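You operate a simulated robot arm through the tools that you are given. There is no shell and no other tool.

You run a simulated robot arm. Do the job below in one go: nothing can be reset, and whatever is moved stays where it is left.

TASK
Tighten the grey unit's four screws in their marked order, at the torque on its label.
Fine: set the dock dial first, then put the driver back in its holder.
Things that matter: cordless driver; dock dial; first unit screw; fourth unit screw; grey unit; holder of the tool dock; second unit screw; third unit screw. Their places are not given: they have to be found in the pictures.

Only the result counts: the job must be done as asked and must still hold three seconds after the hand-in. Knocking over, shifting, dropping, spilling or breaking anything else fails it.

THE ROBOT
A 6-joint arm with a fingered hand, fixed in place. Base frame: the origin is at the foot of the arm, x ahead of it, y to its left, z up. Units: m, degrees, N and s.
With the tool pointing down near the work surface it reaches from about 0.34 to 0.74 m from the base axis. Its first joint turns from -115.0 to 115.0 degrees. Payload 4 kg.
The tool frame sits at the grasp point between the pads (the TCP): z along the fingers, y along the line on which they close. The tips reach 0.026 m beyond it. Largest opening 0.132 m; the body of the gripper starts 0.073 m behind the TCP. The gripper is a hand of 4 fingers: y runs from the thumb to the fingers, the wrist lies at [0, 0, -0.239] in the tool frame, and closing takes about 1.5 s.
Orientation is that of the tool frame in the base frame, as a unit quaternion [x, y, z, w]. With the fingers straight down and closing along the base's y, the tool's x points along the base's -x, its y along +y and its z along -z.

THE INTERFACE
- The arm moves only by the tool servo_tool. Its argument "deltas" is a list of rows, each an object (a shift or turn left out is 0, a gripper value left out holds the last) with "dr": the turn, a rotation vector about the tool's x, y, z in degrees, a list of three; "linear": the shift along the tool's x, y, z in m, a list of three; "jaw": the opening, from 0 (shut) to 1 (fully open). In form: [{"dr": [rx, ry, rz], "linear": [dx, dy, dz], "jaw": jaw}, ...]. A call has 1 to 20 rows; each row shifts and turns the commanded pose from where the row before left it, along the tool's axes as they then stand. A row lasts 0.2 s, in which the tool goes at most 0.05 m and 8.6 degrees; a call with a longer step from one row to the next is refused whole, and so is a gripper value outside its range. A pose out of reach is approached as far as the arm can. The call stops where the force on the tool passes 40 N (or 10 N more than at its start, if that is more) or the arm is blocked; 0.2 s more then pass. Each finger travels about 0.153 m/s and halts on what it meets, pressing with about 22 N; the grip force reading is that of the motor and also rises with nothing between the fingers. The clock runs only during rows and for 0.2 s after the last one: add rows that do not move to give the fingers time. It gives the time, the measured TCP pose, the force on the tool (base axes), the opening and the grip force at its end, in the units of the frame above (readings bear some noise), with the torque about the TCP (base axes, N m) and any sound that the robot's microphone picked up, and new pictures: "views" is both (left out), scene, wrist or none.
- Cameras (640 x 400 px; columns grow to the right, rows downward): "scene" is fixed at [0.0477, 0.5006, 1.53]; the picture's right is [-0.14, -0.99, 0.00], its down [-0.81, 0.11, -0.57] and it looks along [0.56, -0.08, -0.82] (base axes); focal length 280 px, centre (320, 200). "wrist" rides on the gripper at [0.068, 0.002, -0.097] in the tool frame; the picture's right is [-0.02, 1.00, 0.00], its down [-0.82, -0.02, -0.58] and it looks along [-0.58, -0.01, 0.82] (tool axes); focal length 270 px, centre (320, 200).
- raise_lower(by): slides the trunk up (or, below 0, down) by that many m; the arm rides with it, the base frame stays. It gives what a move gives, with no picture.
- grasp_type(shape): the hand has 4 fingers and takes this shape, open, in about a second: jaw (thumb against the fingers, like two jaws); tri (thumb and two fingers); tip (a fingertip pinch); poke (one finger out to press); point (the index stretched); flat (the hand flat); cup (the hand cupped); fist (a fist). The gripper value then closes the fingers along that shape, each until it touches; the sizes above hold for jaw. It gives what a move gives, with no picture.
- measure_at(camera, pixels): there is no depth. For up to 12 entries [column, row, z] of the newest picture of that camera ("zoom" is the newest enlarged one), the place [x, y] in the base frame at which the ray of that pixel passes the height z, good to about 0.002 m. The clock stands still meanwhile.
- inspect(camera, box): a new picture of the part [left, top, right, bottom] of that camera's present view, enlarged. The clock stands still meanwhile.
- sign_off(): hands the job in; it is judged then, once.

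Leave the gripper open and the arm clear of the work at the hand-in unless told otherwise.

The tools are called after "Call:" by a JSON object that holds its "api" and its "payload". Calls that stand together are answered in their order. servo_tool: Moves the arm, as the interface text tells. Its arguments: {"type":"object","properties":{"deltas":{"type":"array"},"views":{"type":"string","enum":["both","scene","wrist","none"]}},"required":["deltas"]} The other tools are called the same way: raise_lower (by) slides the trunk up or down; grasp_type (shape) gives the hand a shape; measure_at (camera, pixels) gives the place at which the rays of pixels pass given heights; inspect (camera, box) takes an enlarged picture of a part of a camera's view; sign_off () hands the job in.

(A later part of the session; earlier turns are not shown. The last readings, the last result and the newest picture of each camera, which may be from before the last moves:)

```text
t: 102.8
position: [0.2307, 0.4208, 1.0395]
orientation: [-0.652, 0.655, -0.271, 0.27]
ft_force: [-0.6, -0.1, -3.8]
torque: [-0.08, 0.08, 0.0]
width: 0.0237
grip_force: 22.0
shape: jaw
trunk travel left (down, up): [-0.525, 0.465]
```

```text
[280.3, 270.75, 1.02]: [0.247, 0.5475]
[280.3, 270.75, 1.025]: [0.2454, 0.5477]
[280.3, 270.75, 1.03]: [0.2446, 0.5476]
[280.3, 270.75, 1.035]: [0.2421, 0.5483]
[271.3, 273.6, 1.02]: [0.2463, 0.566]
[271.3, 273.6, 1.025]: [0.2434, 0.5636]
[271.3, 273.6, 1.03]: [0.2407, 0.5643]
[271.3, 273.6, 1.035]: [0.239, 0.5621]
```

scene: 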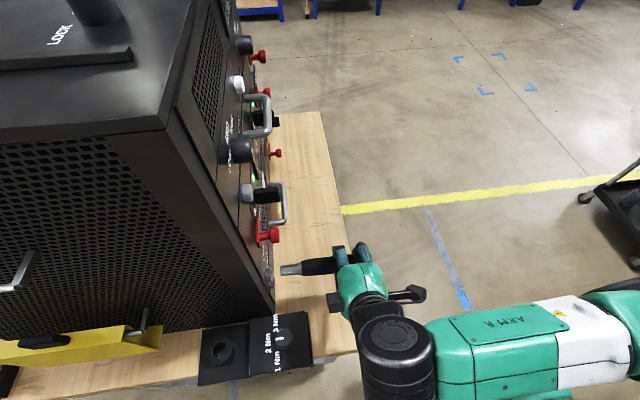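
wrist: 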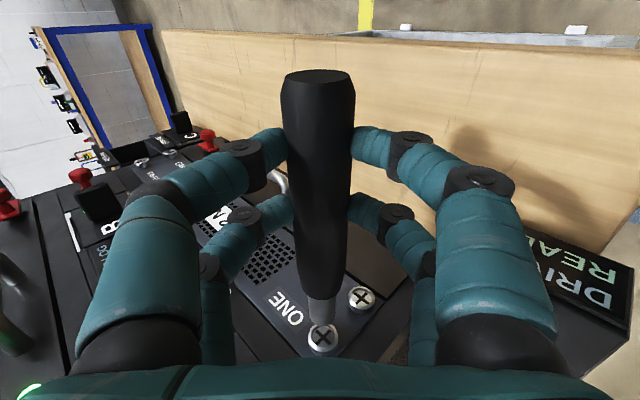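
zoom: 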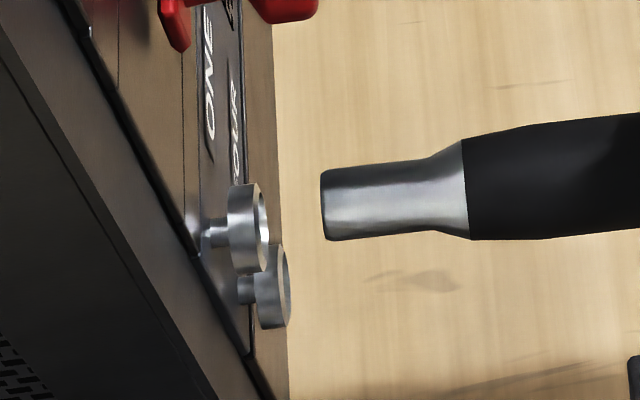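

Careful triangulation: ONE (0.241, 0.5645, 1.029), tip (0.247, 0.548, 1.023): the tip must move 9 mm along −tool z. I correct and look again.

Call:
{"api": "servo_tool", "payload": {"deltas": [{"linear": [0, 0, -0.0045]}, {"linear": [0, 0, -0.0043]}, {}]}}

Call:
{"api": "inspect", "payload": {"camera": "wrist", "box": [270, 280, 390, 370]}}

Call:
{"api": "inspect", "payload": {"camera": "scene", "box": [240, 240, 320, 300]}}

```text
t: 103.6
position: [0.2239, 0.4215, 1.0459]
orientation: [-0.652, 0.654, -0.271, 0.27]
ft_force: [0.4, 1.1, -4.1]
torque: [-0.08, 0.08, 0.01]
width: 0.024
grip_force: 21.6
shape: jaw
trunk travel left (down, up): [-0.525, 0.465]
```

scene: 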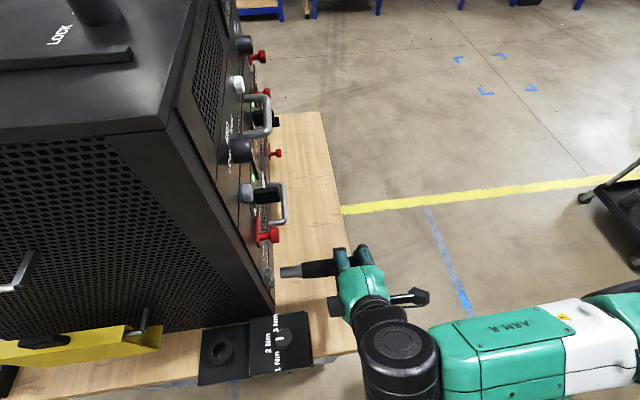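
wrist: 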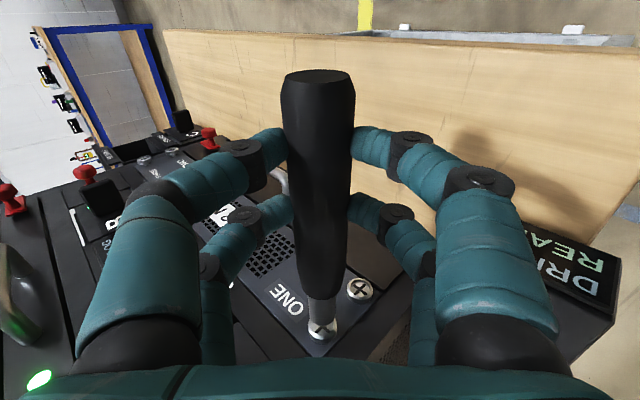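

```text
4.44 times, centred on (330, 325) of wrist
```

zoom: 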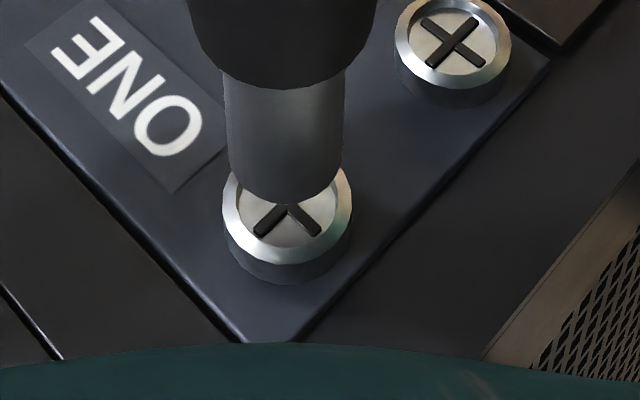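

```text
6.67 times, centred on (280, 270) of scene
```

zoom: 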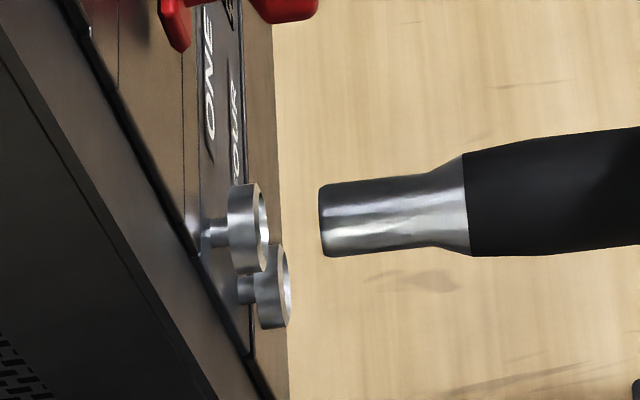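

Aligned in both views. I now advance gently until the nose meets the screw and listen.

Call:
{"api": "servo_tool", "payload": {"deltas": [{"linear": [-0.005, 0, 0]}, {"linear": [-0.005, 0, 0]}, {"linear": [-0.004, 0, 0]}, {"linear": [-0.002, 0, 0]}, {}]}}

Call:
{"api": "inspect", "payload": {"camera": "wrist", "box": [270, 280, 390, 370]}}

Call:
{"api": "inspect", "payload": {"camera": "scene", "box": [240, 240, 320, 300]}}

```text
t: 104.8
position: [0.2241, 0.4371, 1.0458]
orientation: [-0.652, 0.654, -0.271, 0.271]
ft_force: [-0.8, -2.4, -2.8]
torque: [-0.16, 0.04, -0.02]
width: 0.0236
grip_force: 21.7
shape: jaw
trunk travel left (down, up): [-0.525, 0.465]
```

scene: 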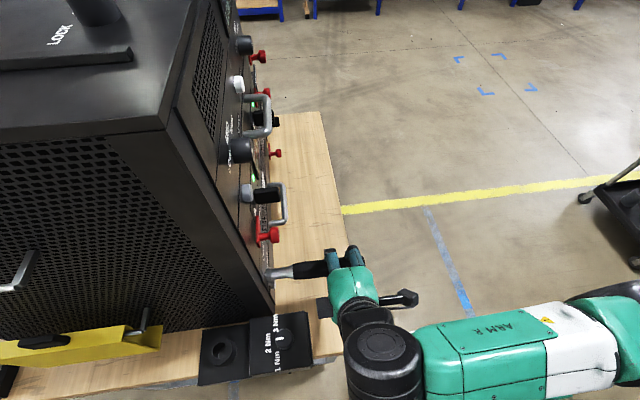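
wrist: 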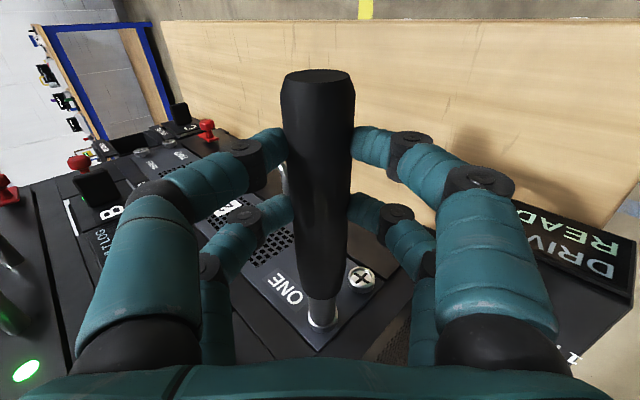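

```text
4.44 times, centred on (330, 325) of wrist
```

zoom: 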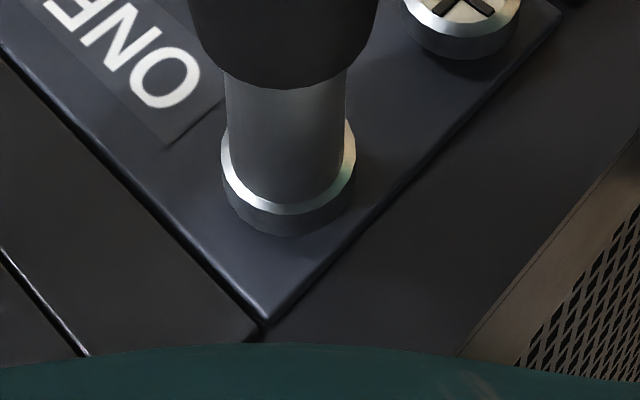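

```text
6.67 times, centred on (280, 270) of scene
```

zoom: 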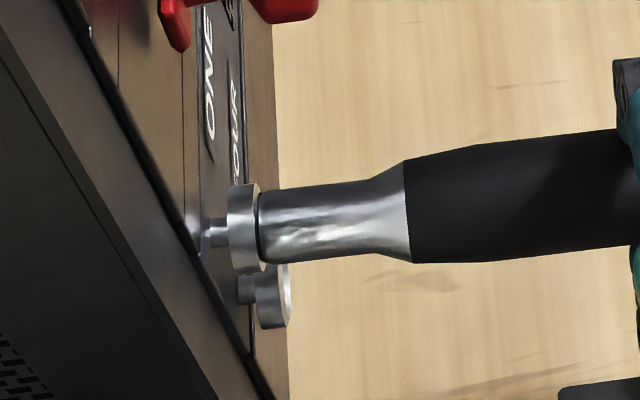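

The nose sits in ONE's head (light contact, −2.4 N). I press in a little more and hold, listening.

Call:
{"api": "servo_tool", "payload": {"deltas": [{"linear": [-0.002, 0, 0]}, {"linear": [-0.002, 0, 0]}, {}, {}, {}], "views": "none"}}

```text
t: 106.0
position: [0.2225, 0.4421, 1.0469]
orientation: [-0.651, 0.655, -0.27, 0.272]
ft_force: [-0.2, -7.2, -3.0]
torque: [-0.21, 0.03, -0.12]
width: 0.0237
grip_force: 22.2
shape: jaw
trunk travel left (down, up): [-0.525, 0.465]
```

Now −7 N, no sound yet. I press a bit more and hold a second.

Call:
{"api": "servo_tool", "payload": {"deltas": [{"linear": [-0.002, 0, 0]}, {"linear": [-0.002, 0, 0]}, {}, {}, {}, {}, {}], "views": "both"}}

Call:
{"api": "inspect", "payload": {"camera": "scene", "box": [240, 240, 320, 300]}}

```text
t: 107.6
position: [0.2226, 0.4437, 1.0473]
orientation: [-0.651, 0.655, -0.271, 0.271]
ft_force: [0.2, -15.7, -2.9]
torque: [-0.39, 0.04, -0.19]
width: 0.0237
grip_force: 21.5
shape: jaw
trunk travel left (down, up): [-0.525, 0.465]
```

scene: 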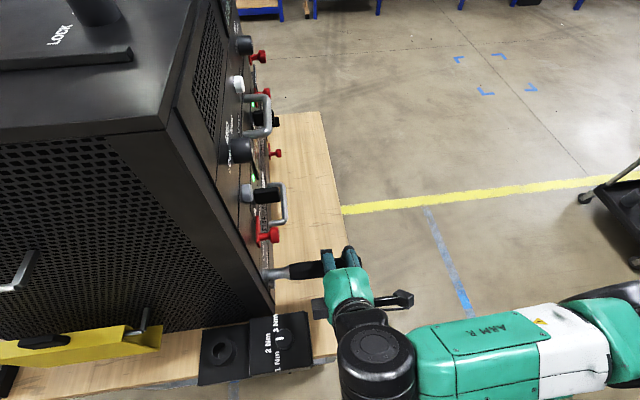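
wrist: 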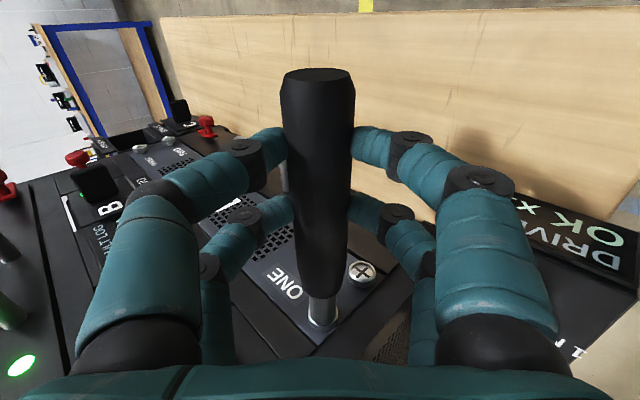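

```text
6.67 times, centred on (280, 270) of scene
```

zoom: 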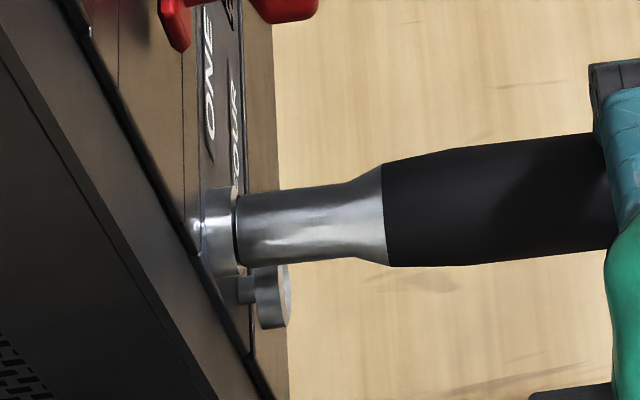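

The screw has gone in and the dock's display changed ("OK x …"). I read it.

Call:
{"api": "inspect", "payload": {"camera": "wrist", "box": [500, 180, 640, 300]}}

```text
3.33 times, centred on (570, 240) of wrist
```

zoom: 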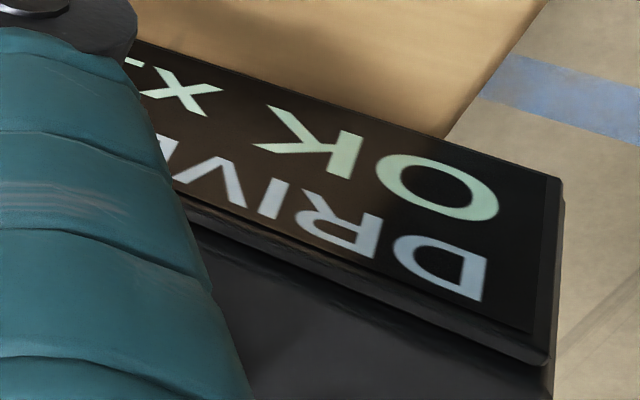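

Display reads "DRIVER OK x 1": ONE is tightened. I back off to y≈0.375 and check the driver's seat in the hand.

Call:
{"api": "servo_tool", "payload": {"deltas": [{"linear": [0.005, 0, 0]}, {"linear": [0.015, 0, 0]}, {"linear": [0.025, 0, 0]}, {"linear": [0.025, 0, 0]}, {}]}}

Call:
{"api": "inspect", "payload": {"camera": "wrist", "box": [270, 280, 390, 370]}}

Call:
{"api": "inspect", "payload": {"camera": "wrist", "box": [480, 200, 640, 340]}}

```text
t: 108.8
position: [0.2227, 0.3753, 1.0457]
orientation: [-0.651, 0.654, -0.271, 0.272]
ft_force: [-0.5, -0.7, -3.2]
torque: [-0.08, 0.02, 0.0]
width: 0.0234
grip_force: 22.0
shape: jaw
trunk travel left (down, up): [-0.525, 0.465]
```

scene: 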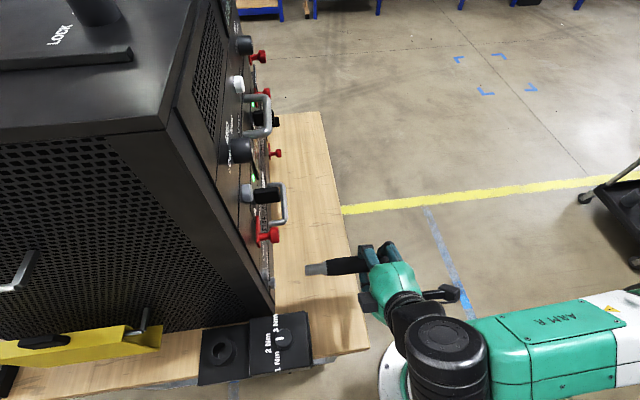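
wrist: 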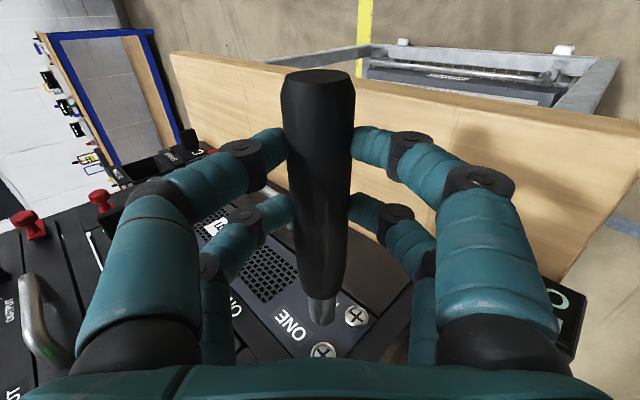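

```text
4.44 times, centred on (330, 325) of wrist
```

zoom: 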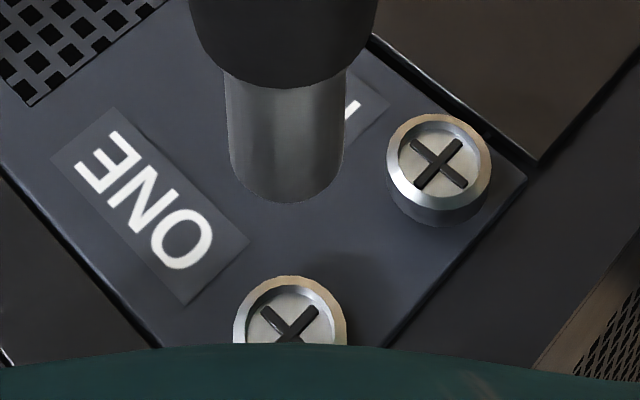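

```text
2.86 times, centred on (560, 270) of wrist
```

zoom: 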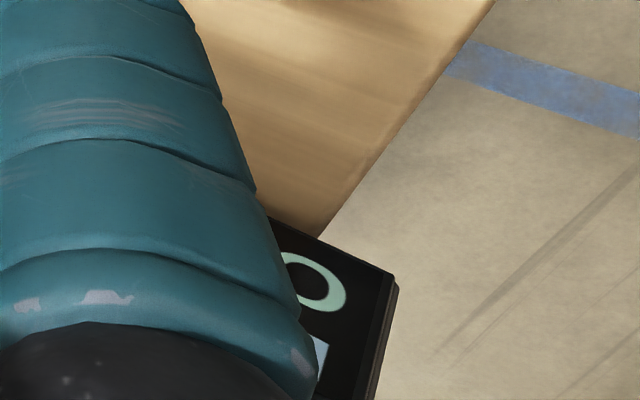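

ONE sits flush now. Next is TWO (lower right). I raise the trunk by 0.2 for reach, then move across in front of the rack; first I check what stands near TWO (black block at scene (277,122)).

Call:
{"api": "measure_at", "payload": {"camera": "scene", "pixels": [[283, 122, 0.95], [283, 122, 1.0], [283, 122, 1.1], [272, 92, 1.1], [272, 92, 1.0], [280, 153, 0.93], [280, 153, 1.0]]}}

Call:
{"api": "raise_lower", "payload": {"by": 0.2}}

```text
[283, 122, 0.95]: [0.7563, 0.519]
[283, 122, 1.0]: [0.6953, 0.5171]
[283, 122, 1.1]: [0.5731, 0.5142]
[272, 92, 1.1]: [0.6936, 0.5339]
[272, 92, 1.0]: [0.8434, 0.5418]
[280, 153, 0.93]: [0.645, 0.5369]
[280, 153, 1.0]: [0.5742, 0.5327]
```

```text
t: 110.9
position: [0.2236, 0.3764, 1.2449]
orientation: [-0.652, 0.654, -0.271, 0.271]
ft_force: [0.1, -0.1, -3.5]
torque: [-0.12, 0.06, -0.03]
width: 0.0235
grip_force: 22.0
shape: jaw
trunk travel left (down, up): [-0.725, 0.265]
```

Everything near TWO stays at y≥0.514. Now I move across to the standoff for TWO: about (0.659, 0.365, 1.0).

Call:
{"api": "servo_tool", "payload": {"deltas": [{"linear": [0.001, -0.012, 0.044]}, {"linear": [0.001, -0.012, 0.044]}, {"linear": [0.001, -0.012, 0.044]}, {"linear": [0.001, -0.012, 0.044]}, {"linear": [0.001, -0.012, 0.044]}, {"linear": [0.001, -0.012, 0.044]}, {"linear": [0.001, -0.012, 0.044]}, {"linear": [0.001, -0.012, 0.044]}, {"linear": [0.001, -0.012, 0.044]}, {"linear": [0.001, -0.012, 0.044]}, {}]}}

Call:
{"api": "inspect", "payload": {"camera": "wrist", "box": [220, 240, 420, 370]}}

```text
t: 113.3
position: [0.6194, 0.3667, 1.0213]
orientation: [-0.652, 0.654, -0.271, 0.271]
ft_force: [0.0, 0.1, -3.0]
torque: [-0.08, 0.06, -0.01]
width: 0.0238
grip_force: 21.8
shape: jaw
trunk travel left (down, up): [-0.725, 0.265]
```

scene: 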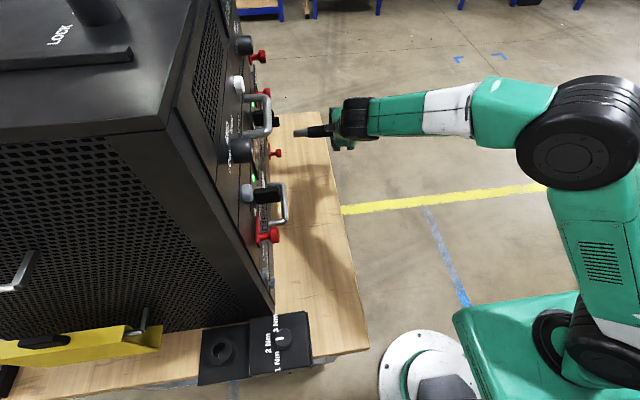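
wrist: 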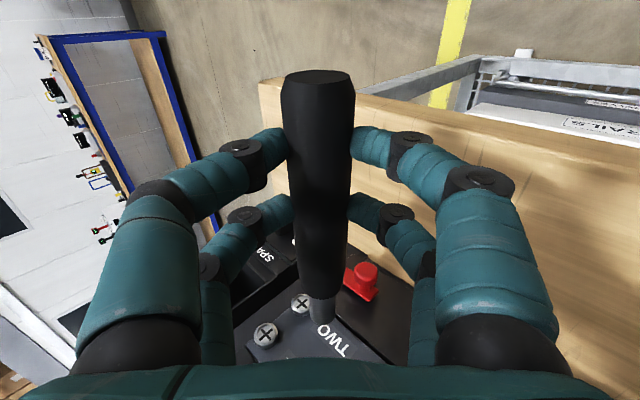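

```text
3.08 times, centred on (320, 305) of wrist
```

zoom: 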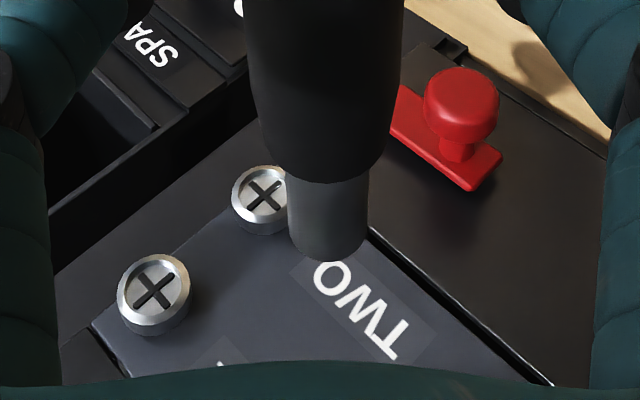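

TWO is at zoom (264,197), THREE at (153,286). I enlarge further and measure.

Call:
{"api": "inspect", "payload": {"camera": "wrist", "box": [245, 275, 345, 350]}}

Call:
{"api": "inspect", "payload": {"camera": "scene", "box": [255, 90, 345, 165]}}

```text
5.33 times, centred on (295, 312) of wrist
```

zoom: 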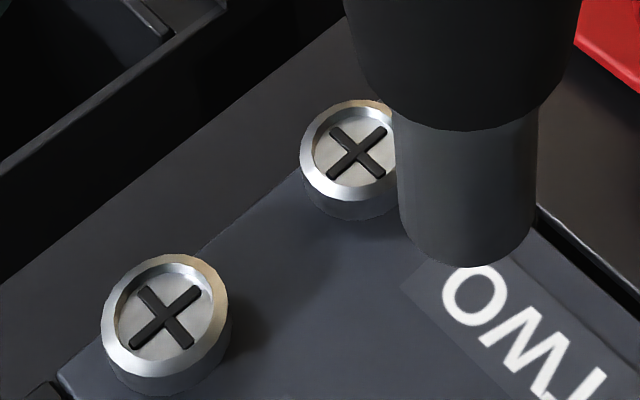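

```text
5.33 times, centred on (300, 128) of scene
```

zoom: 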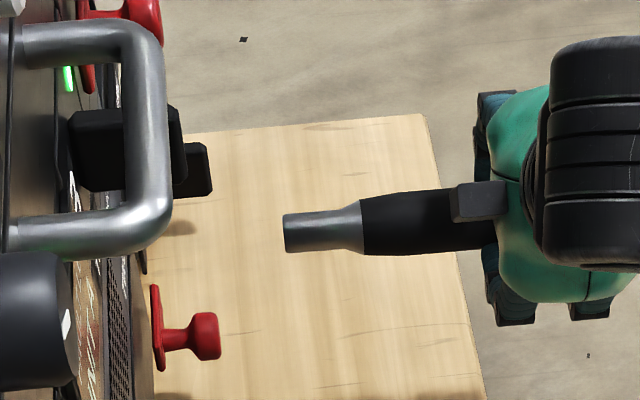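

Call:
{"api": "measure_at", "payload": {"camera": "wrist", "pixels": [[301.9, 303.2, 0.97], [301.9, 303.2, 0.98], [301.9, 303.2, 0.985], [301.9, 303.2, 0.99], [265.9, 334, 1.01], [265.9, 334, 1.02], [265.9, 334, 1.03], [265.9, 334, 1.04]]}}

```text
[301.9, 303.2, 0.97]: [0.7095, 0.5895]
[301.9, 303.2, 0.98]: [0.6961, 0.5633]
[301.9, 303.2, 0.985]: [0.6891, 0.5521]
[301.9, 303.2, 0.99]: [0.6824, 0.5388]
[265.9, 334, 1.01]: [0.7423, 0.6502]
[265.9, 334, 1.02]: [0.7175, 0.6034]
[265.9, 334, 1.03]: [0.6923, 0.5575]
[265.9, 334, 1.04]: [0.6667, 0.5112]
```

TWO ≈ (0.6965, 0.5645, 0.9795), THREE ≈ (0.6965, 0.5645, 1.0285). I shift to TCP (0.6795, 0.367, 0.9965) in front of TWO.

Call:
{"api": "servo_tool", "payload": {"deltas": [{"linear": [0, -0.0125, 0.03]}, {"linear": [0, -0.0125, 0.03]}, {}, {"linear": [-0.02, 0, 0]}, {"linear": [-0.02, 0, 0]}, {}]}}

Call:
{"api": "inspect", "payload": {"camera": "wrist", "box": [270, 280, 390, 370]}}

Call:
{"api": "inspect", "payload": {"camera": "scene", "box": [255, 80, 345, 155]}}

```text
t: 114.7
position: [0.6806, 0.4054, 0.9969]
orientation: [-0.652, 0.654, -0.271, 0.272]
ft_force: [0.6, 0.1, -3.4]
torque: [-0.07, 0.07, 0.0]
width: 0.0237
grip_force: 22.0
shape: jaw
trunk travel left (down, up): [-0.725, 0.265]
```

scene: 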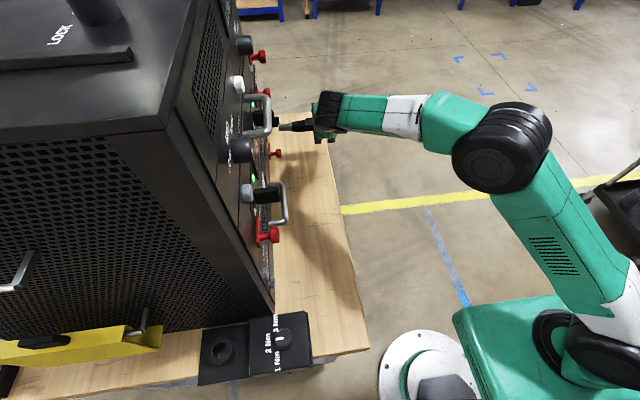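
wrist: 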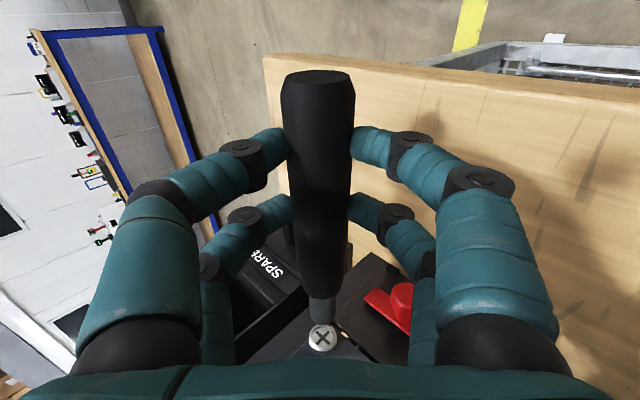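

```text
4.44 times, centred on (330, 325) of wrist
```

zoom: 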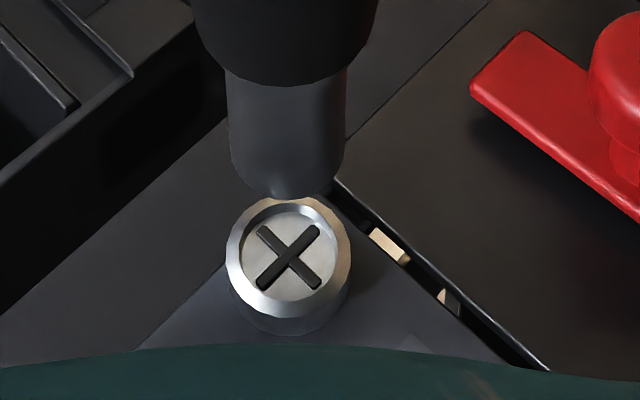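

```text
5.33 times, centred on (300, 118) of scene
```

zoom: 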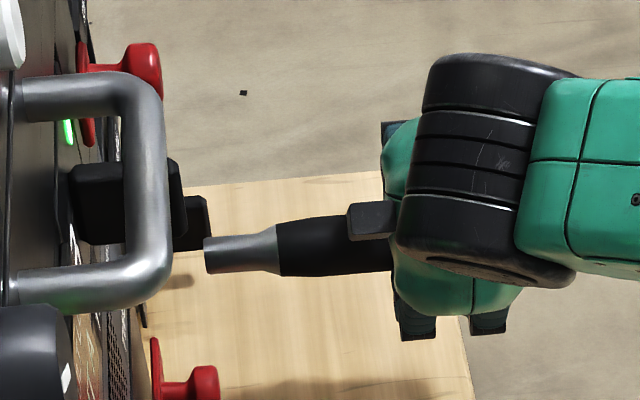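

Aligned within 2 mm (screw centre 2 px low). I correct −1.8 mm in tool z, advance to contact, and press as before.

Call:
{"api": "servo_tool", "payload": {"deltas": [{"linear": [-0.01, 0, -0.0018]}, {"linear": [-0.01, 0, 0]}, {"linear": [-0.005, 0, 0]}, {}], "views": "none"}}

Call:
{"api": "inspect", "payload": {"camera": "wrist", "box": [270, 280, 390, 370]}}

```text
t: 115.7
position: [0.6784, 0.4306, 0.9977]
orientation: [-0.652, 0.654, -0.271, 0.272]
ft_force: [0.4, -0.3, -3.6]
torque: [-0.08, 0.04, 0.0]
width: 0.0239
grip_force: 22.2
shape: jaw
trunk travel left (down, up): [-0.725, 0.265]
```

```text
4.44 times, centred on (330, 325) of wrist
```

zoom: 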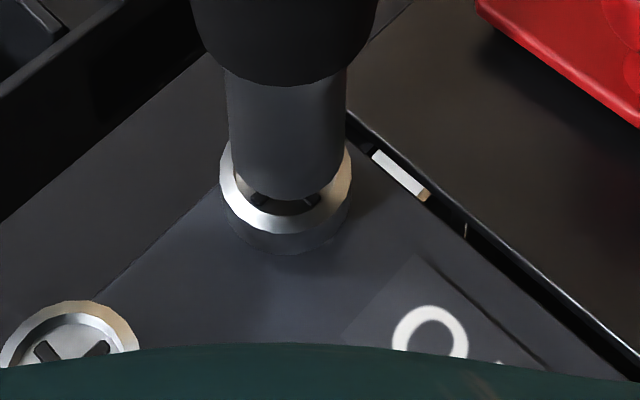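

Well centred. I go in to contact and press.

Call:
{"api": "servo_tool", "payload": {"deltas": [{"linear": [-0.004, 0, 0]}, {"linear": [-0.003, 0, 0]}, {"linear": [-0.002, 0, 0]}, {"linear": [-0.002, 0, 0]}, {}, {"linear": [-0.002, 0, 0]}, {"linear": [-0.002, 0, 0]}, {}, {}, {}, {}]}}

Call:
{"api": "inspect", "payload": {"camera": "wrist", "box": [270, 280, 390, 370]}}

Call:
{"api": "inspect", "payload": {"camera": "scene", "box": [255, 80, 345, 155]}}

```text
t: 118.1
position: [0.677, 0.4441, 0.9973]
orientation: [-0.652, 0.655, -0.27, 0.272]
ft_force: [-0.2, -14.2, -4.3]
torque: [-0.38, 0.07, -0.2]
width: 0.024
grip_force: 21.7
shape: jaw
trunk travel left (down, up): [-0.725, 0.265]
```

scene: 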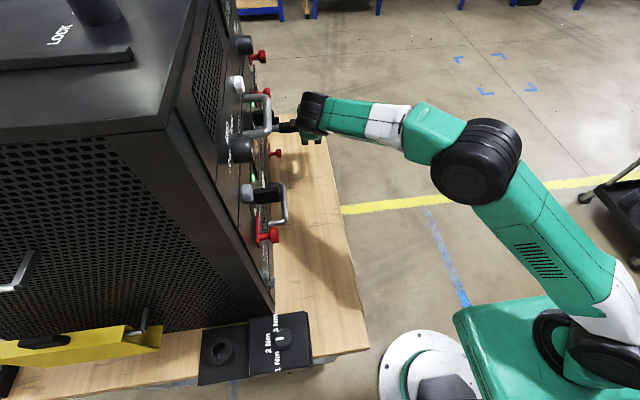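
wrist: 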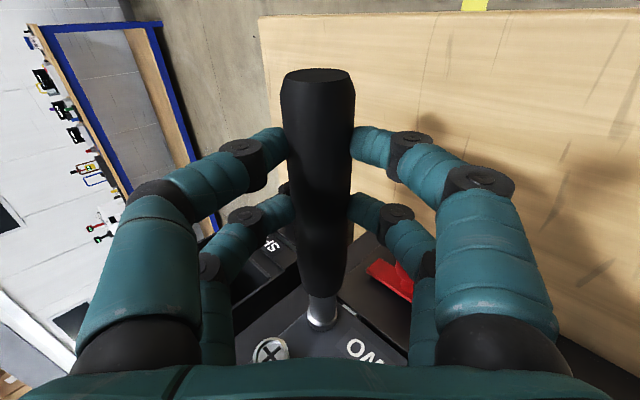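

```text
4.44 times, centred on (330, 325) of wrist
```

zoom: 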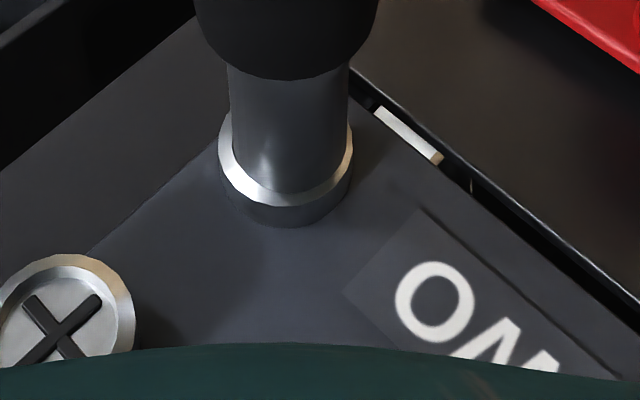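

```text
5.33 times, centred on (300, 118) of scene
```

zoom: 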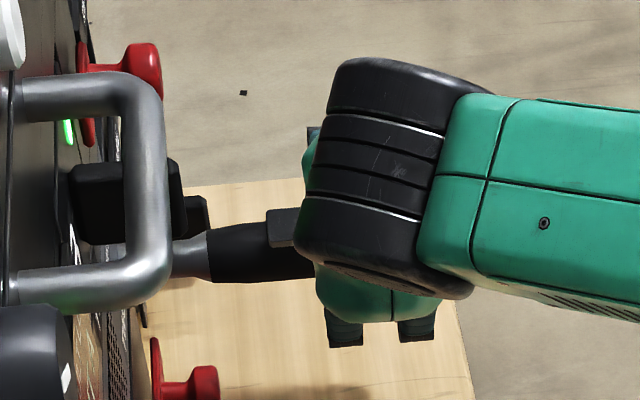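

−14 N, same depth as ONE. To be sure, I press 1 mm more and hold a second and a half, then back off and check TWO's head.

Call:
{"api": "servo_tool", "payload": {"deltas": [{"linear": [-0.0012, 0, 0]}, {}, {}, {}, {}, {}, {}], "views": "none"}}

Call:
{"api": "servo_tool", "payload": {"deltas": [{"linear": [0.006, 0, 0]}, {"linear": [0.015, 0, 0]}, {"linear": [0.02, 0, 0]}, {}]}}

Call:
{"api": "inspect", "payload": {"camera": "wrist", "box": [245, 275, 365, 365]}}

```text
t: 119.7
position: [0.6772, 0.4437, 0.9969]
orientation: [-0.651, 0.655, -0.27, 0.271]
ft_force: [0.5, -17.9, -4.7]
torque: [-0.4, 0.06, -0.16]
width: 0.0238
grip_force: 22.0
shape: jaw
trunk travel left (down, up): [-0.725, 0.265]
```

```text
t: 120.7
position: [0.6776, 0.4061, 0.997]
orientation: [-0.651, 0.655, -0.27, 0.272]
ft_force: [-0.5, 0.4, -2.6]
torque: [-0.09, 0.03, 0.0]
width: 0.0236
grip_force: 22.4
shape: jaw
trunk travel left (down, up): [-0.725, 0.265]
```

scene: 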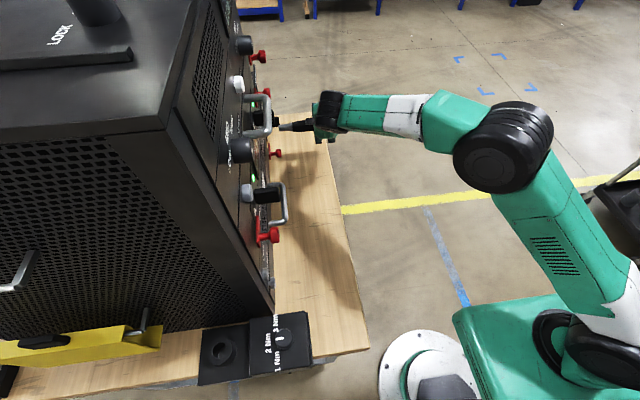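
wrist: 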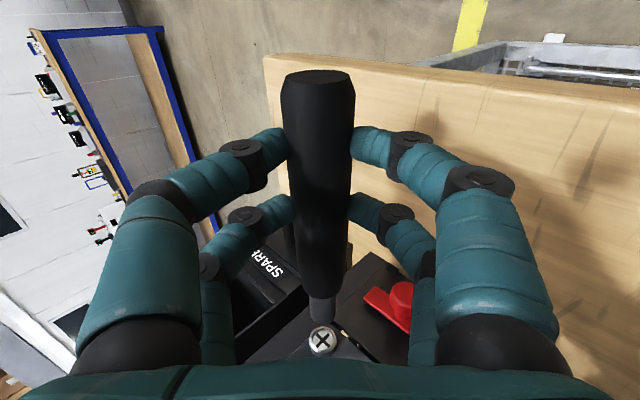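

```text
4.44 times, centred on (305, 320) of wrist
```

zoom: 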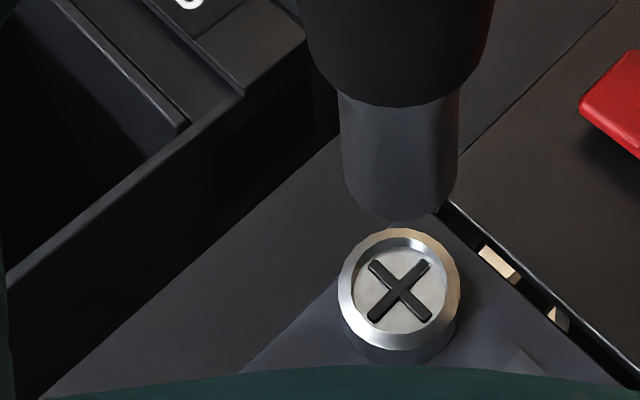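

TWO's head has sunk by several mm: tightened. Next THREE, 49 mm higher: I back off slightly more and move up.

Call:
{"api": "servo_tool", "payload": {"deltas": [{"linear": [0.01, 0, 0]}, {"linear": [0, -0.0174, -0.0174]}, {"linear": [0, -0.0174, -0.0174]}, {}, {"linear": [-0.01, 0, 0]}, {}]}}

Call:
{"api": "inspect", "payload": {"camera": "wrist", "box": [270, 280, 390, 370]}}

```text
t: 122.1
position: [0.6766, 0.4056, 1.0455]
orientation: [-0.651, 0.655, -0.271, 0.272]
ft_force: [-0.4, -0.3, -3.2]
torque: [-0.1, 0.06, 0.0]
width: 0.0239
grip_force: 21.1
shape: jaw
trunk travel left (down, up): [-0.725, 0.265]
```

scene: 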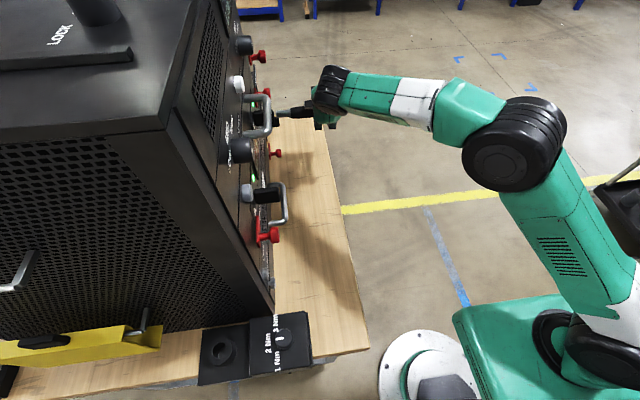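
wrist: 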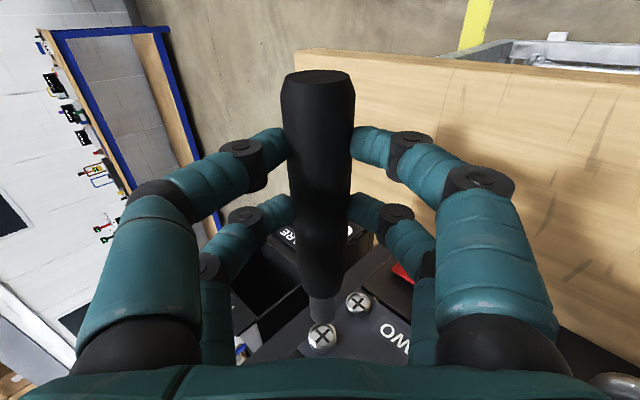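

```text
4.44 times, centred on (330, 325) of wrist
```

zoom: 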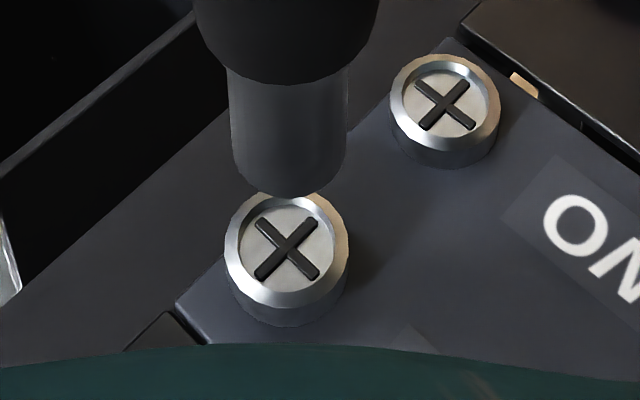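

THREE is aligned (centre (287,249) against predicted 246). I advance, then press as before.

Call:
{"api": "servo_tool", "payload": {"deltas": [{"linear": [-0.01, 0, -0.0005]}, {"linear": [-0.01, 0, 0]}, {"linear": [-0.005, 0, 0]}, {}], "views": "none"}}

Call:
{"api": "inspect", "payload": {"camera": "wrist", "box": [270, 280, 390, 370]}}

```text
t: 123.1
position: [0.6776, 0.4302, 1.0461]
orientation: [-0.652, 0.654, -0.272, 0.271]
ft_force: [0.5, -0.8, -2.5]
torque: [-0.05, 0.04, -0.01]
width: 0.0237
grip_force: 21.9
shape: jaw
trunk travel left (down, up): [-0.725, 0.265]
```

```text
4.44 times, centred on (330, 325) of wrist
```

zoom: 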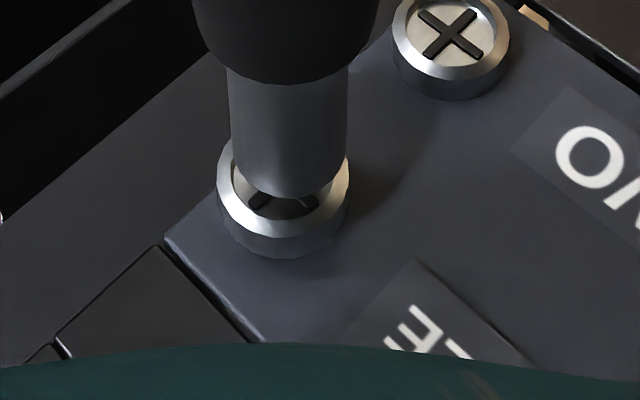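

Centred within 1 mm; I add −0.8 mm in tool y, then go to contact and press.

Call:
{"api": "servo_tool", "payload": {"deltas": [{"linear": [-0.004, -0.0008, 0]}, {"linear": [-0.003, 0, 0]}, {"linear": [-0.002, 0, 0]}, {"linear": [-0.002, 0, 0]}, {}, {"linear": [-0.002, 0, 0]}, {"linear": [-0.002, 0, 0]}, {"linear": [-0.001, 0, 0]}, {}, {}, {}, {}, {}]}}

Call:
{"api": "inspect", "payload": {"camera": "wrist", "box": [270, 280, 390, 370]}}

```text
t: 125.9
position: [0.6778, 0.4453, 1.0489]
orientation: [-0.651, 0.655, -0.27, 0.271]
ft_force: [0.1, -17.1, -2.9]
torque: [-0.43, 0.07, -0.2]
width: 0.024
grip_force: 22.1
shape: jaw
trunk travel left (down, up): [-0.725, 0.265]
```

scene: 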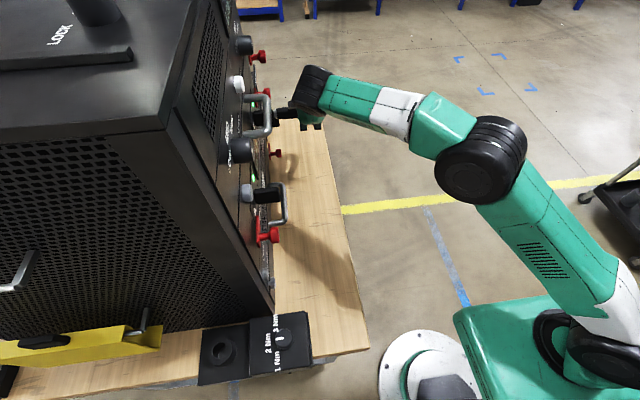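
wrist: 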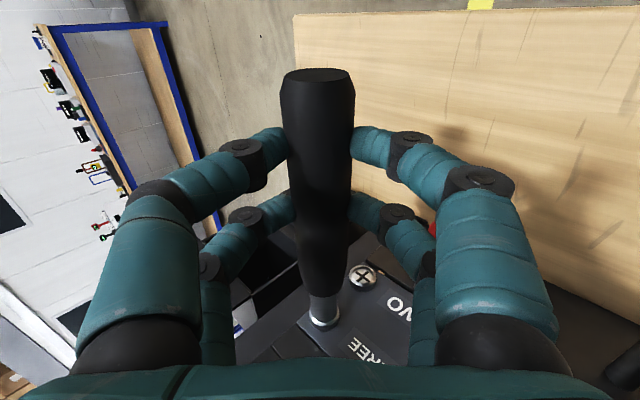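

```text
4.44 times, centred on (330, 325) of wrist
```

zoom: 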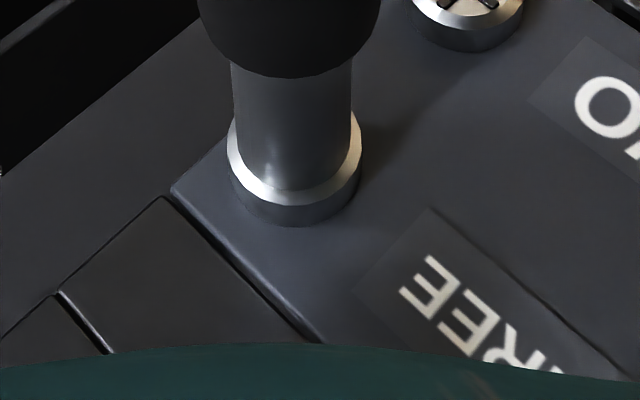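

−17 N, TCP depth 0.445 as with the others. I back off and compare THREE's head with TWO's.

Call:
{"api": "servo_tool", "payload": {"deltas": [{"linear": [0.006, 0, 0]}, {"linear": [0.015, 0, 0]}, {"linear": [0.02, 0, 0]}, {}], "views": "none"}}

Call:
{"api": "inspect", "payload": {"camera": "wrist", "box": [270, 280, 390, 370]}}

```text
t: 126.9
position: [0.6766, 0.4066, 1.0465]
orientation: [-0.652, 0.654, -0.271, 0.272]
ft_force: [0.3, 0.2, -2.3]
torque: [-0.12, 0.06, 0.01]
width: 0.0238
grip_force: 21.8
shape: jaw
trunk travel left (down, up): [-0.725, 0.265]
```

```text
4.44 times, centred on (330, 325) of wrist
```

zoom: 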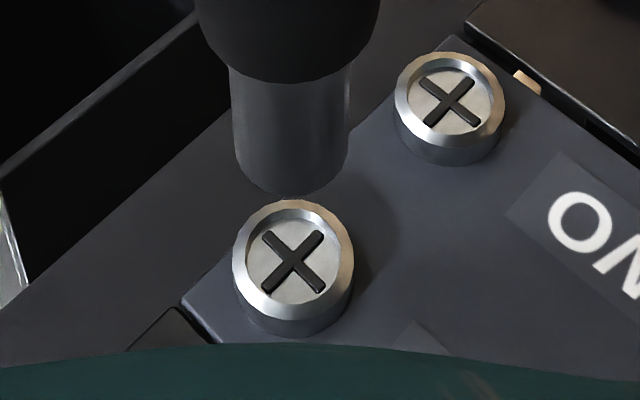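

THREE has sunk about 6 mm relative to before: tightened. Now back to the left side for FOUR: retract, travel up and left, then lower the trunk again.

Call:
{"api": "servo_tool", "payload": {"deltas": [{"linear": [0.04, 0, 0]}, {"linear": [0, 0.01636, -0.0419]}, {"linear": [0, 0.01636, -0.0419]}, {"linear": [0, 0.01636, -0.0419]}, {"linear": [0, 0.01636, -0.0419]}, {"linear": [0, 0.01636, -0.0419]}, {"linear": [0, 0.01636, -0.0419]}, {"linear": [0, 0.01636, -0.0419]}, {"linear": [0, 0.01636, -0.0419]}, {"linear": [0, 0.01636, -0.0419]}, {"linear": [0, 0.01636, -0.0419]}, {"linear": [0, 0.01636, -0.0419]}, {}]}}

```text
t: 129.7
position: [0.2225, 0.3667, 1.2457]
orientation: [-0.651, 0.655, -0.272, 0.271]
ft_force: [0.1, -0.1, -2.8]
torque: [-0.09, 0.05, 0.01]
width: 0.0236
grip_force: 21.7
shape: jaw
trunk travel left (down, up): [-0.725, 0.265]
```

scene: 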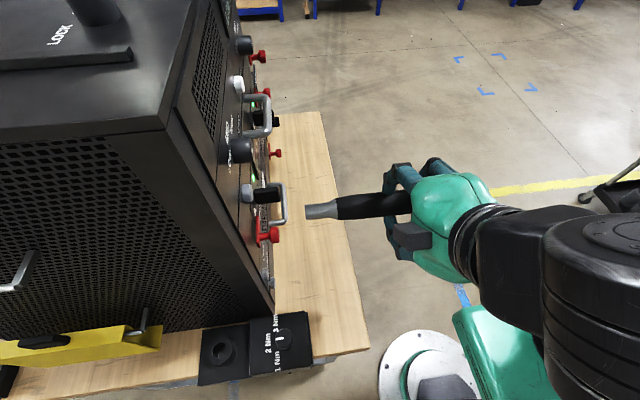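
wrist: 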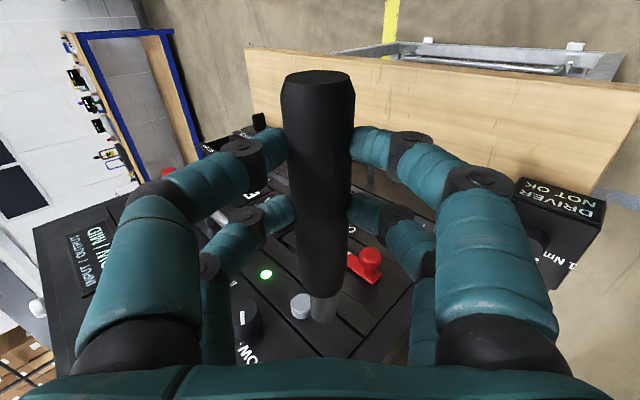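

The dock's display now says "DRIVER NOT OK". I enlarge it.

Call:
{"api": "inspect", "payload": {"camera": "wrist", "box": [500, 160, 620, 290]}}

Call:
{"api": "inspect", "payload": {"camera": "scene", "box": [245, 305, 325, 375]}}

```text
3.08 times, centred on (560, 225) of wrist
```

zoom: 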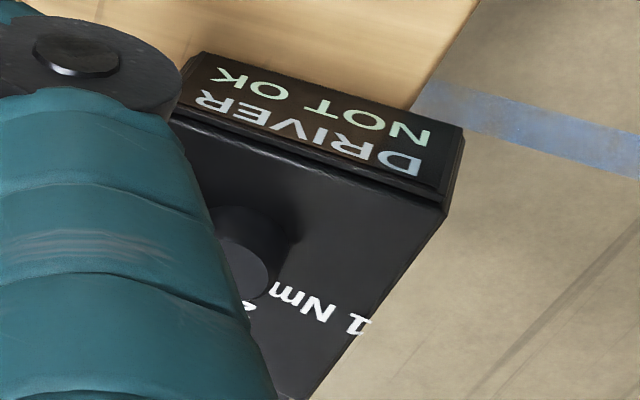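

```text
5.71 times, centred on (285, 340) of scene
```

zoom: 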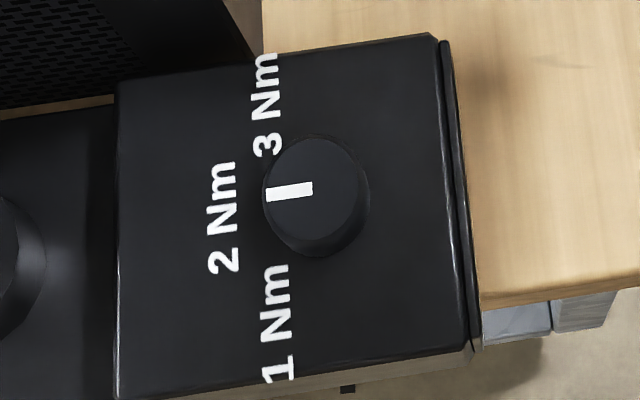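

It says NOT OK with the dial still at 2 Nm. Most likely the THREE run was cut short (I held it a shorter time than ONE and TWO). I go back to THREE and press it again, longer.

Call:
{"api": "servo_tool", "payload": {"deltas": [{"linear": [0, -0.01636, 0.0419]}, {"linear": [0, -0.01636, 0.0419]}, {"linear": [0, -0.01636, 0.0419]}, {"linear": [0, -0.01636, 0.0419]}, {"linear": [0, -0.01636, 0.0419]}, {"linear": [0, -0.01636, 0.0419]}, {"linear": [0, -0.01636, 0.0419]}, {"linear": [0, -0.01636, 0.0419]}, {"linear": [0, -0.01636, 0.0419]}, {"linear": [0, -0.01636, 0.0419]}, {"linear": [0, -0.01636, 0.0419]}, {"linear": [-0.035, 0, 0]}, {}]}}

Call:
{"api": "inspect", "payload": {"camera": "wrist", "box": [270, 280, 390, 370]}}

Call:
{"api": "inspect", "payload": {"camera": "scene", "box": [250, 80, 340, 155]}}

```text
t: 132.5
position: [0.6792, 0.3999, 1.0468]
orientation: [-0.651, 0.655, -0.271, 0.271]
ft_force: [-0.9, 0.4, -2.8]
torque: [-0.06, 0.02, -0.01]
width: 0.0237
grip_force: 22.0
shape: jaw
trunk travel left (down, up): [-0.725, 0.265]
```

scene: 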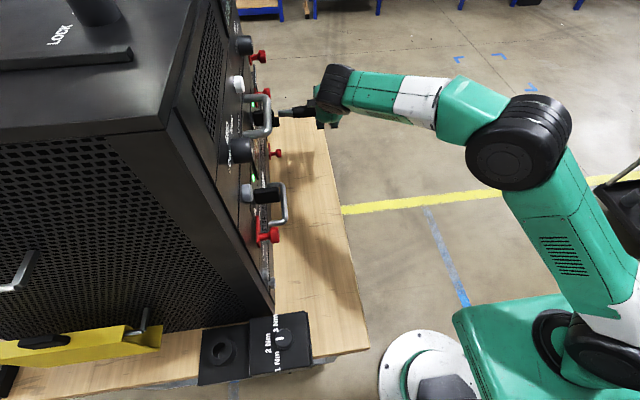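
wrist: 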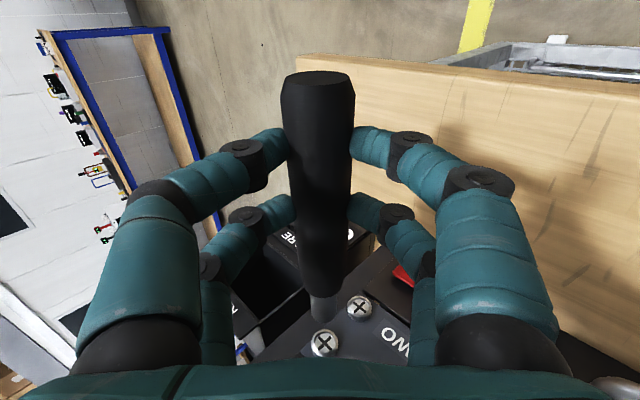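

```text
4.44 times, centred on (330, 325) of wrist
```

zoom: 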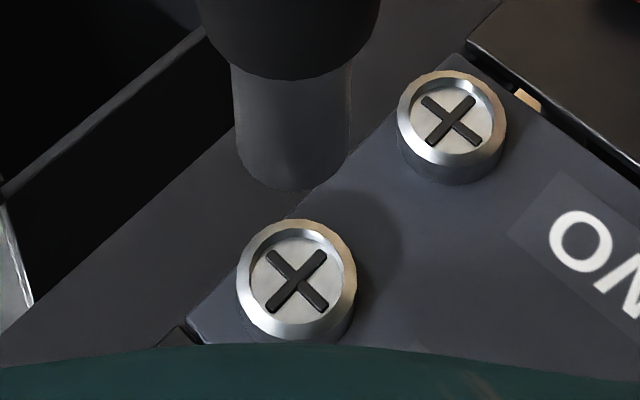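

```text
5.33 times, centred on (295, 118) of scene
```

zoom: 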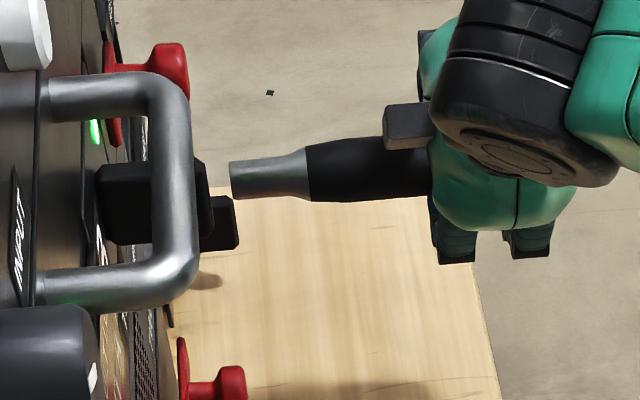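

The tip is still lined up with THREE. I advance to contact and press with about 17 N for three seconds.

Call:
{"api": "servo_tool", "payload": {"deltas": [{"linear": [-0.012, 0, 0]}, {"linear": [-0.012, 0, 0]}, {"linear": [-0.012, 0, 0]}, {"linear": [-0.005, 0, 0]}, {"linear": [-0.002, 0, 0]}, {}], "views": "wrist"}}

Call:
{"api": "inspect", "payload": {"camera": "wrist", "box": [270, 280, 390, 370]}}

```text
t: 133.9
position: [0.6789, 0.4424, 1.0467]
orientation: [-0.651, 0.655, -0.271, 0.271]
ft_force: [0.9, -2.8, -3.7]
torque: [-0.08, 0.05, -0.04]
width: 0.0237
grip_force: 22.3
shape: jaw
trunk travel left (down, up): [-0.725, 0.265]
```

wrist: 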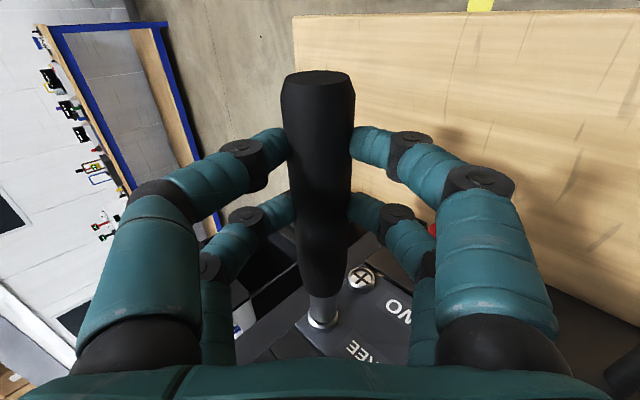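

```text
4.44 times, centred on (330, 325) of wrist
```

zoom: 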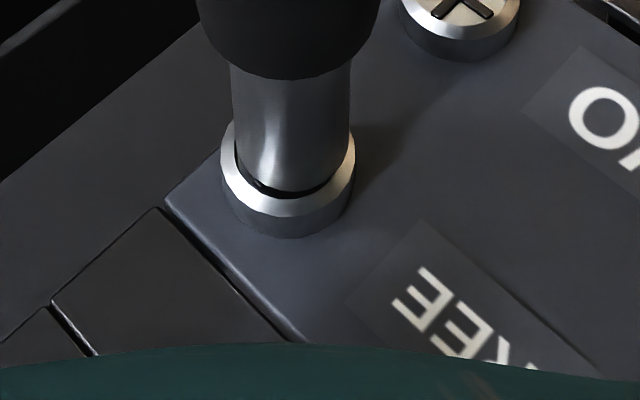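

Light contact (−2.8 N). I press on and hold three seconds.

Call:
{"api": "servo_tool", "payload": {"deltas": [{"linear": [-0.0015, 0, 0]}, {"linear": [-0.0015, 0, 0]}, {}, {"linear": [-0.001, 0, 0]}, {}, {}, {}, {}, {}, {}, {}, {}, {}, {}, {}, {}, {}, {}], "views": "none"}}

```text
t: 137.7
position: [0.6781, 0.4443, 1.048]
orientation: [-0.651, 0.655, -0.271, 0.27]
ft_force: [1.2, -23.8, -4.3]
torque: [-0.47, 0.08, -0.3]
width: 0.0235
grip_force: 22.2
shape: jaw
trunk travel left (down, up): [-0.725, 0.265]
```

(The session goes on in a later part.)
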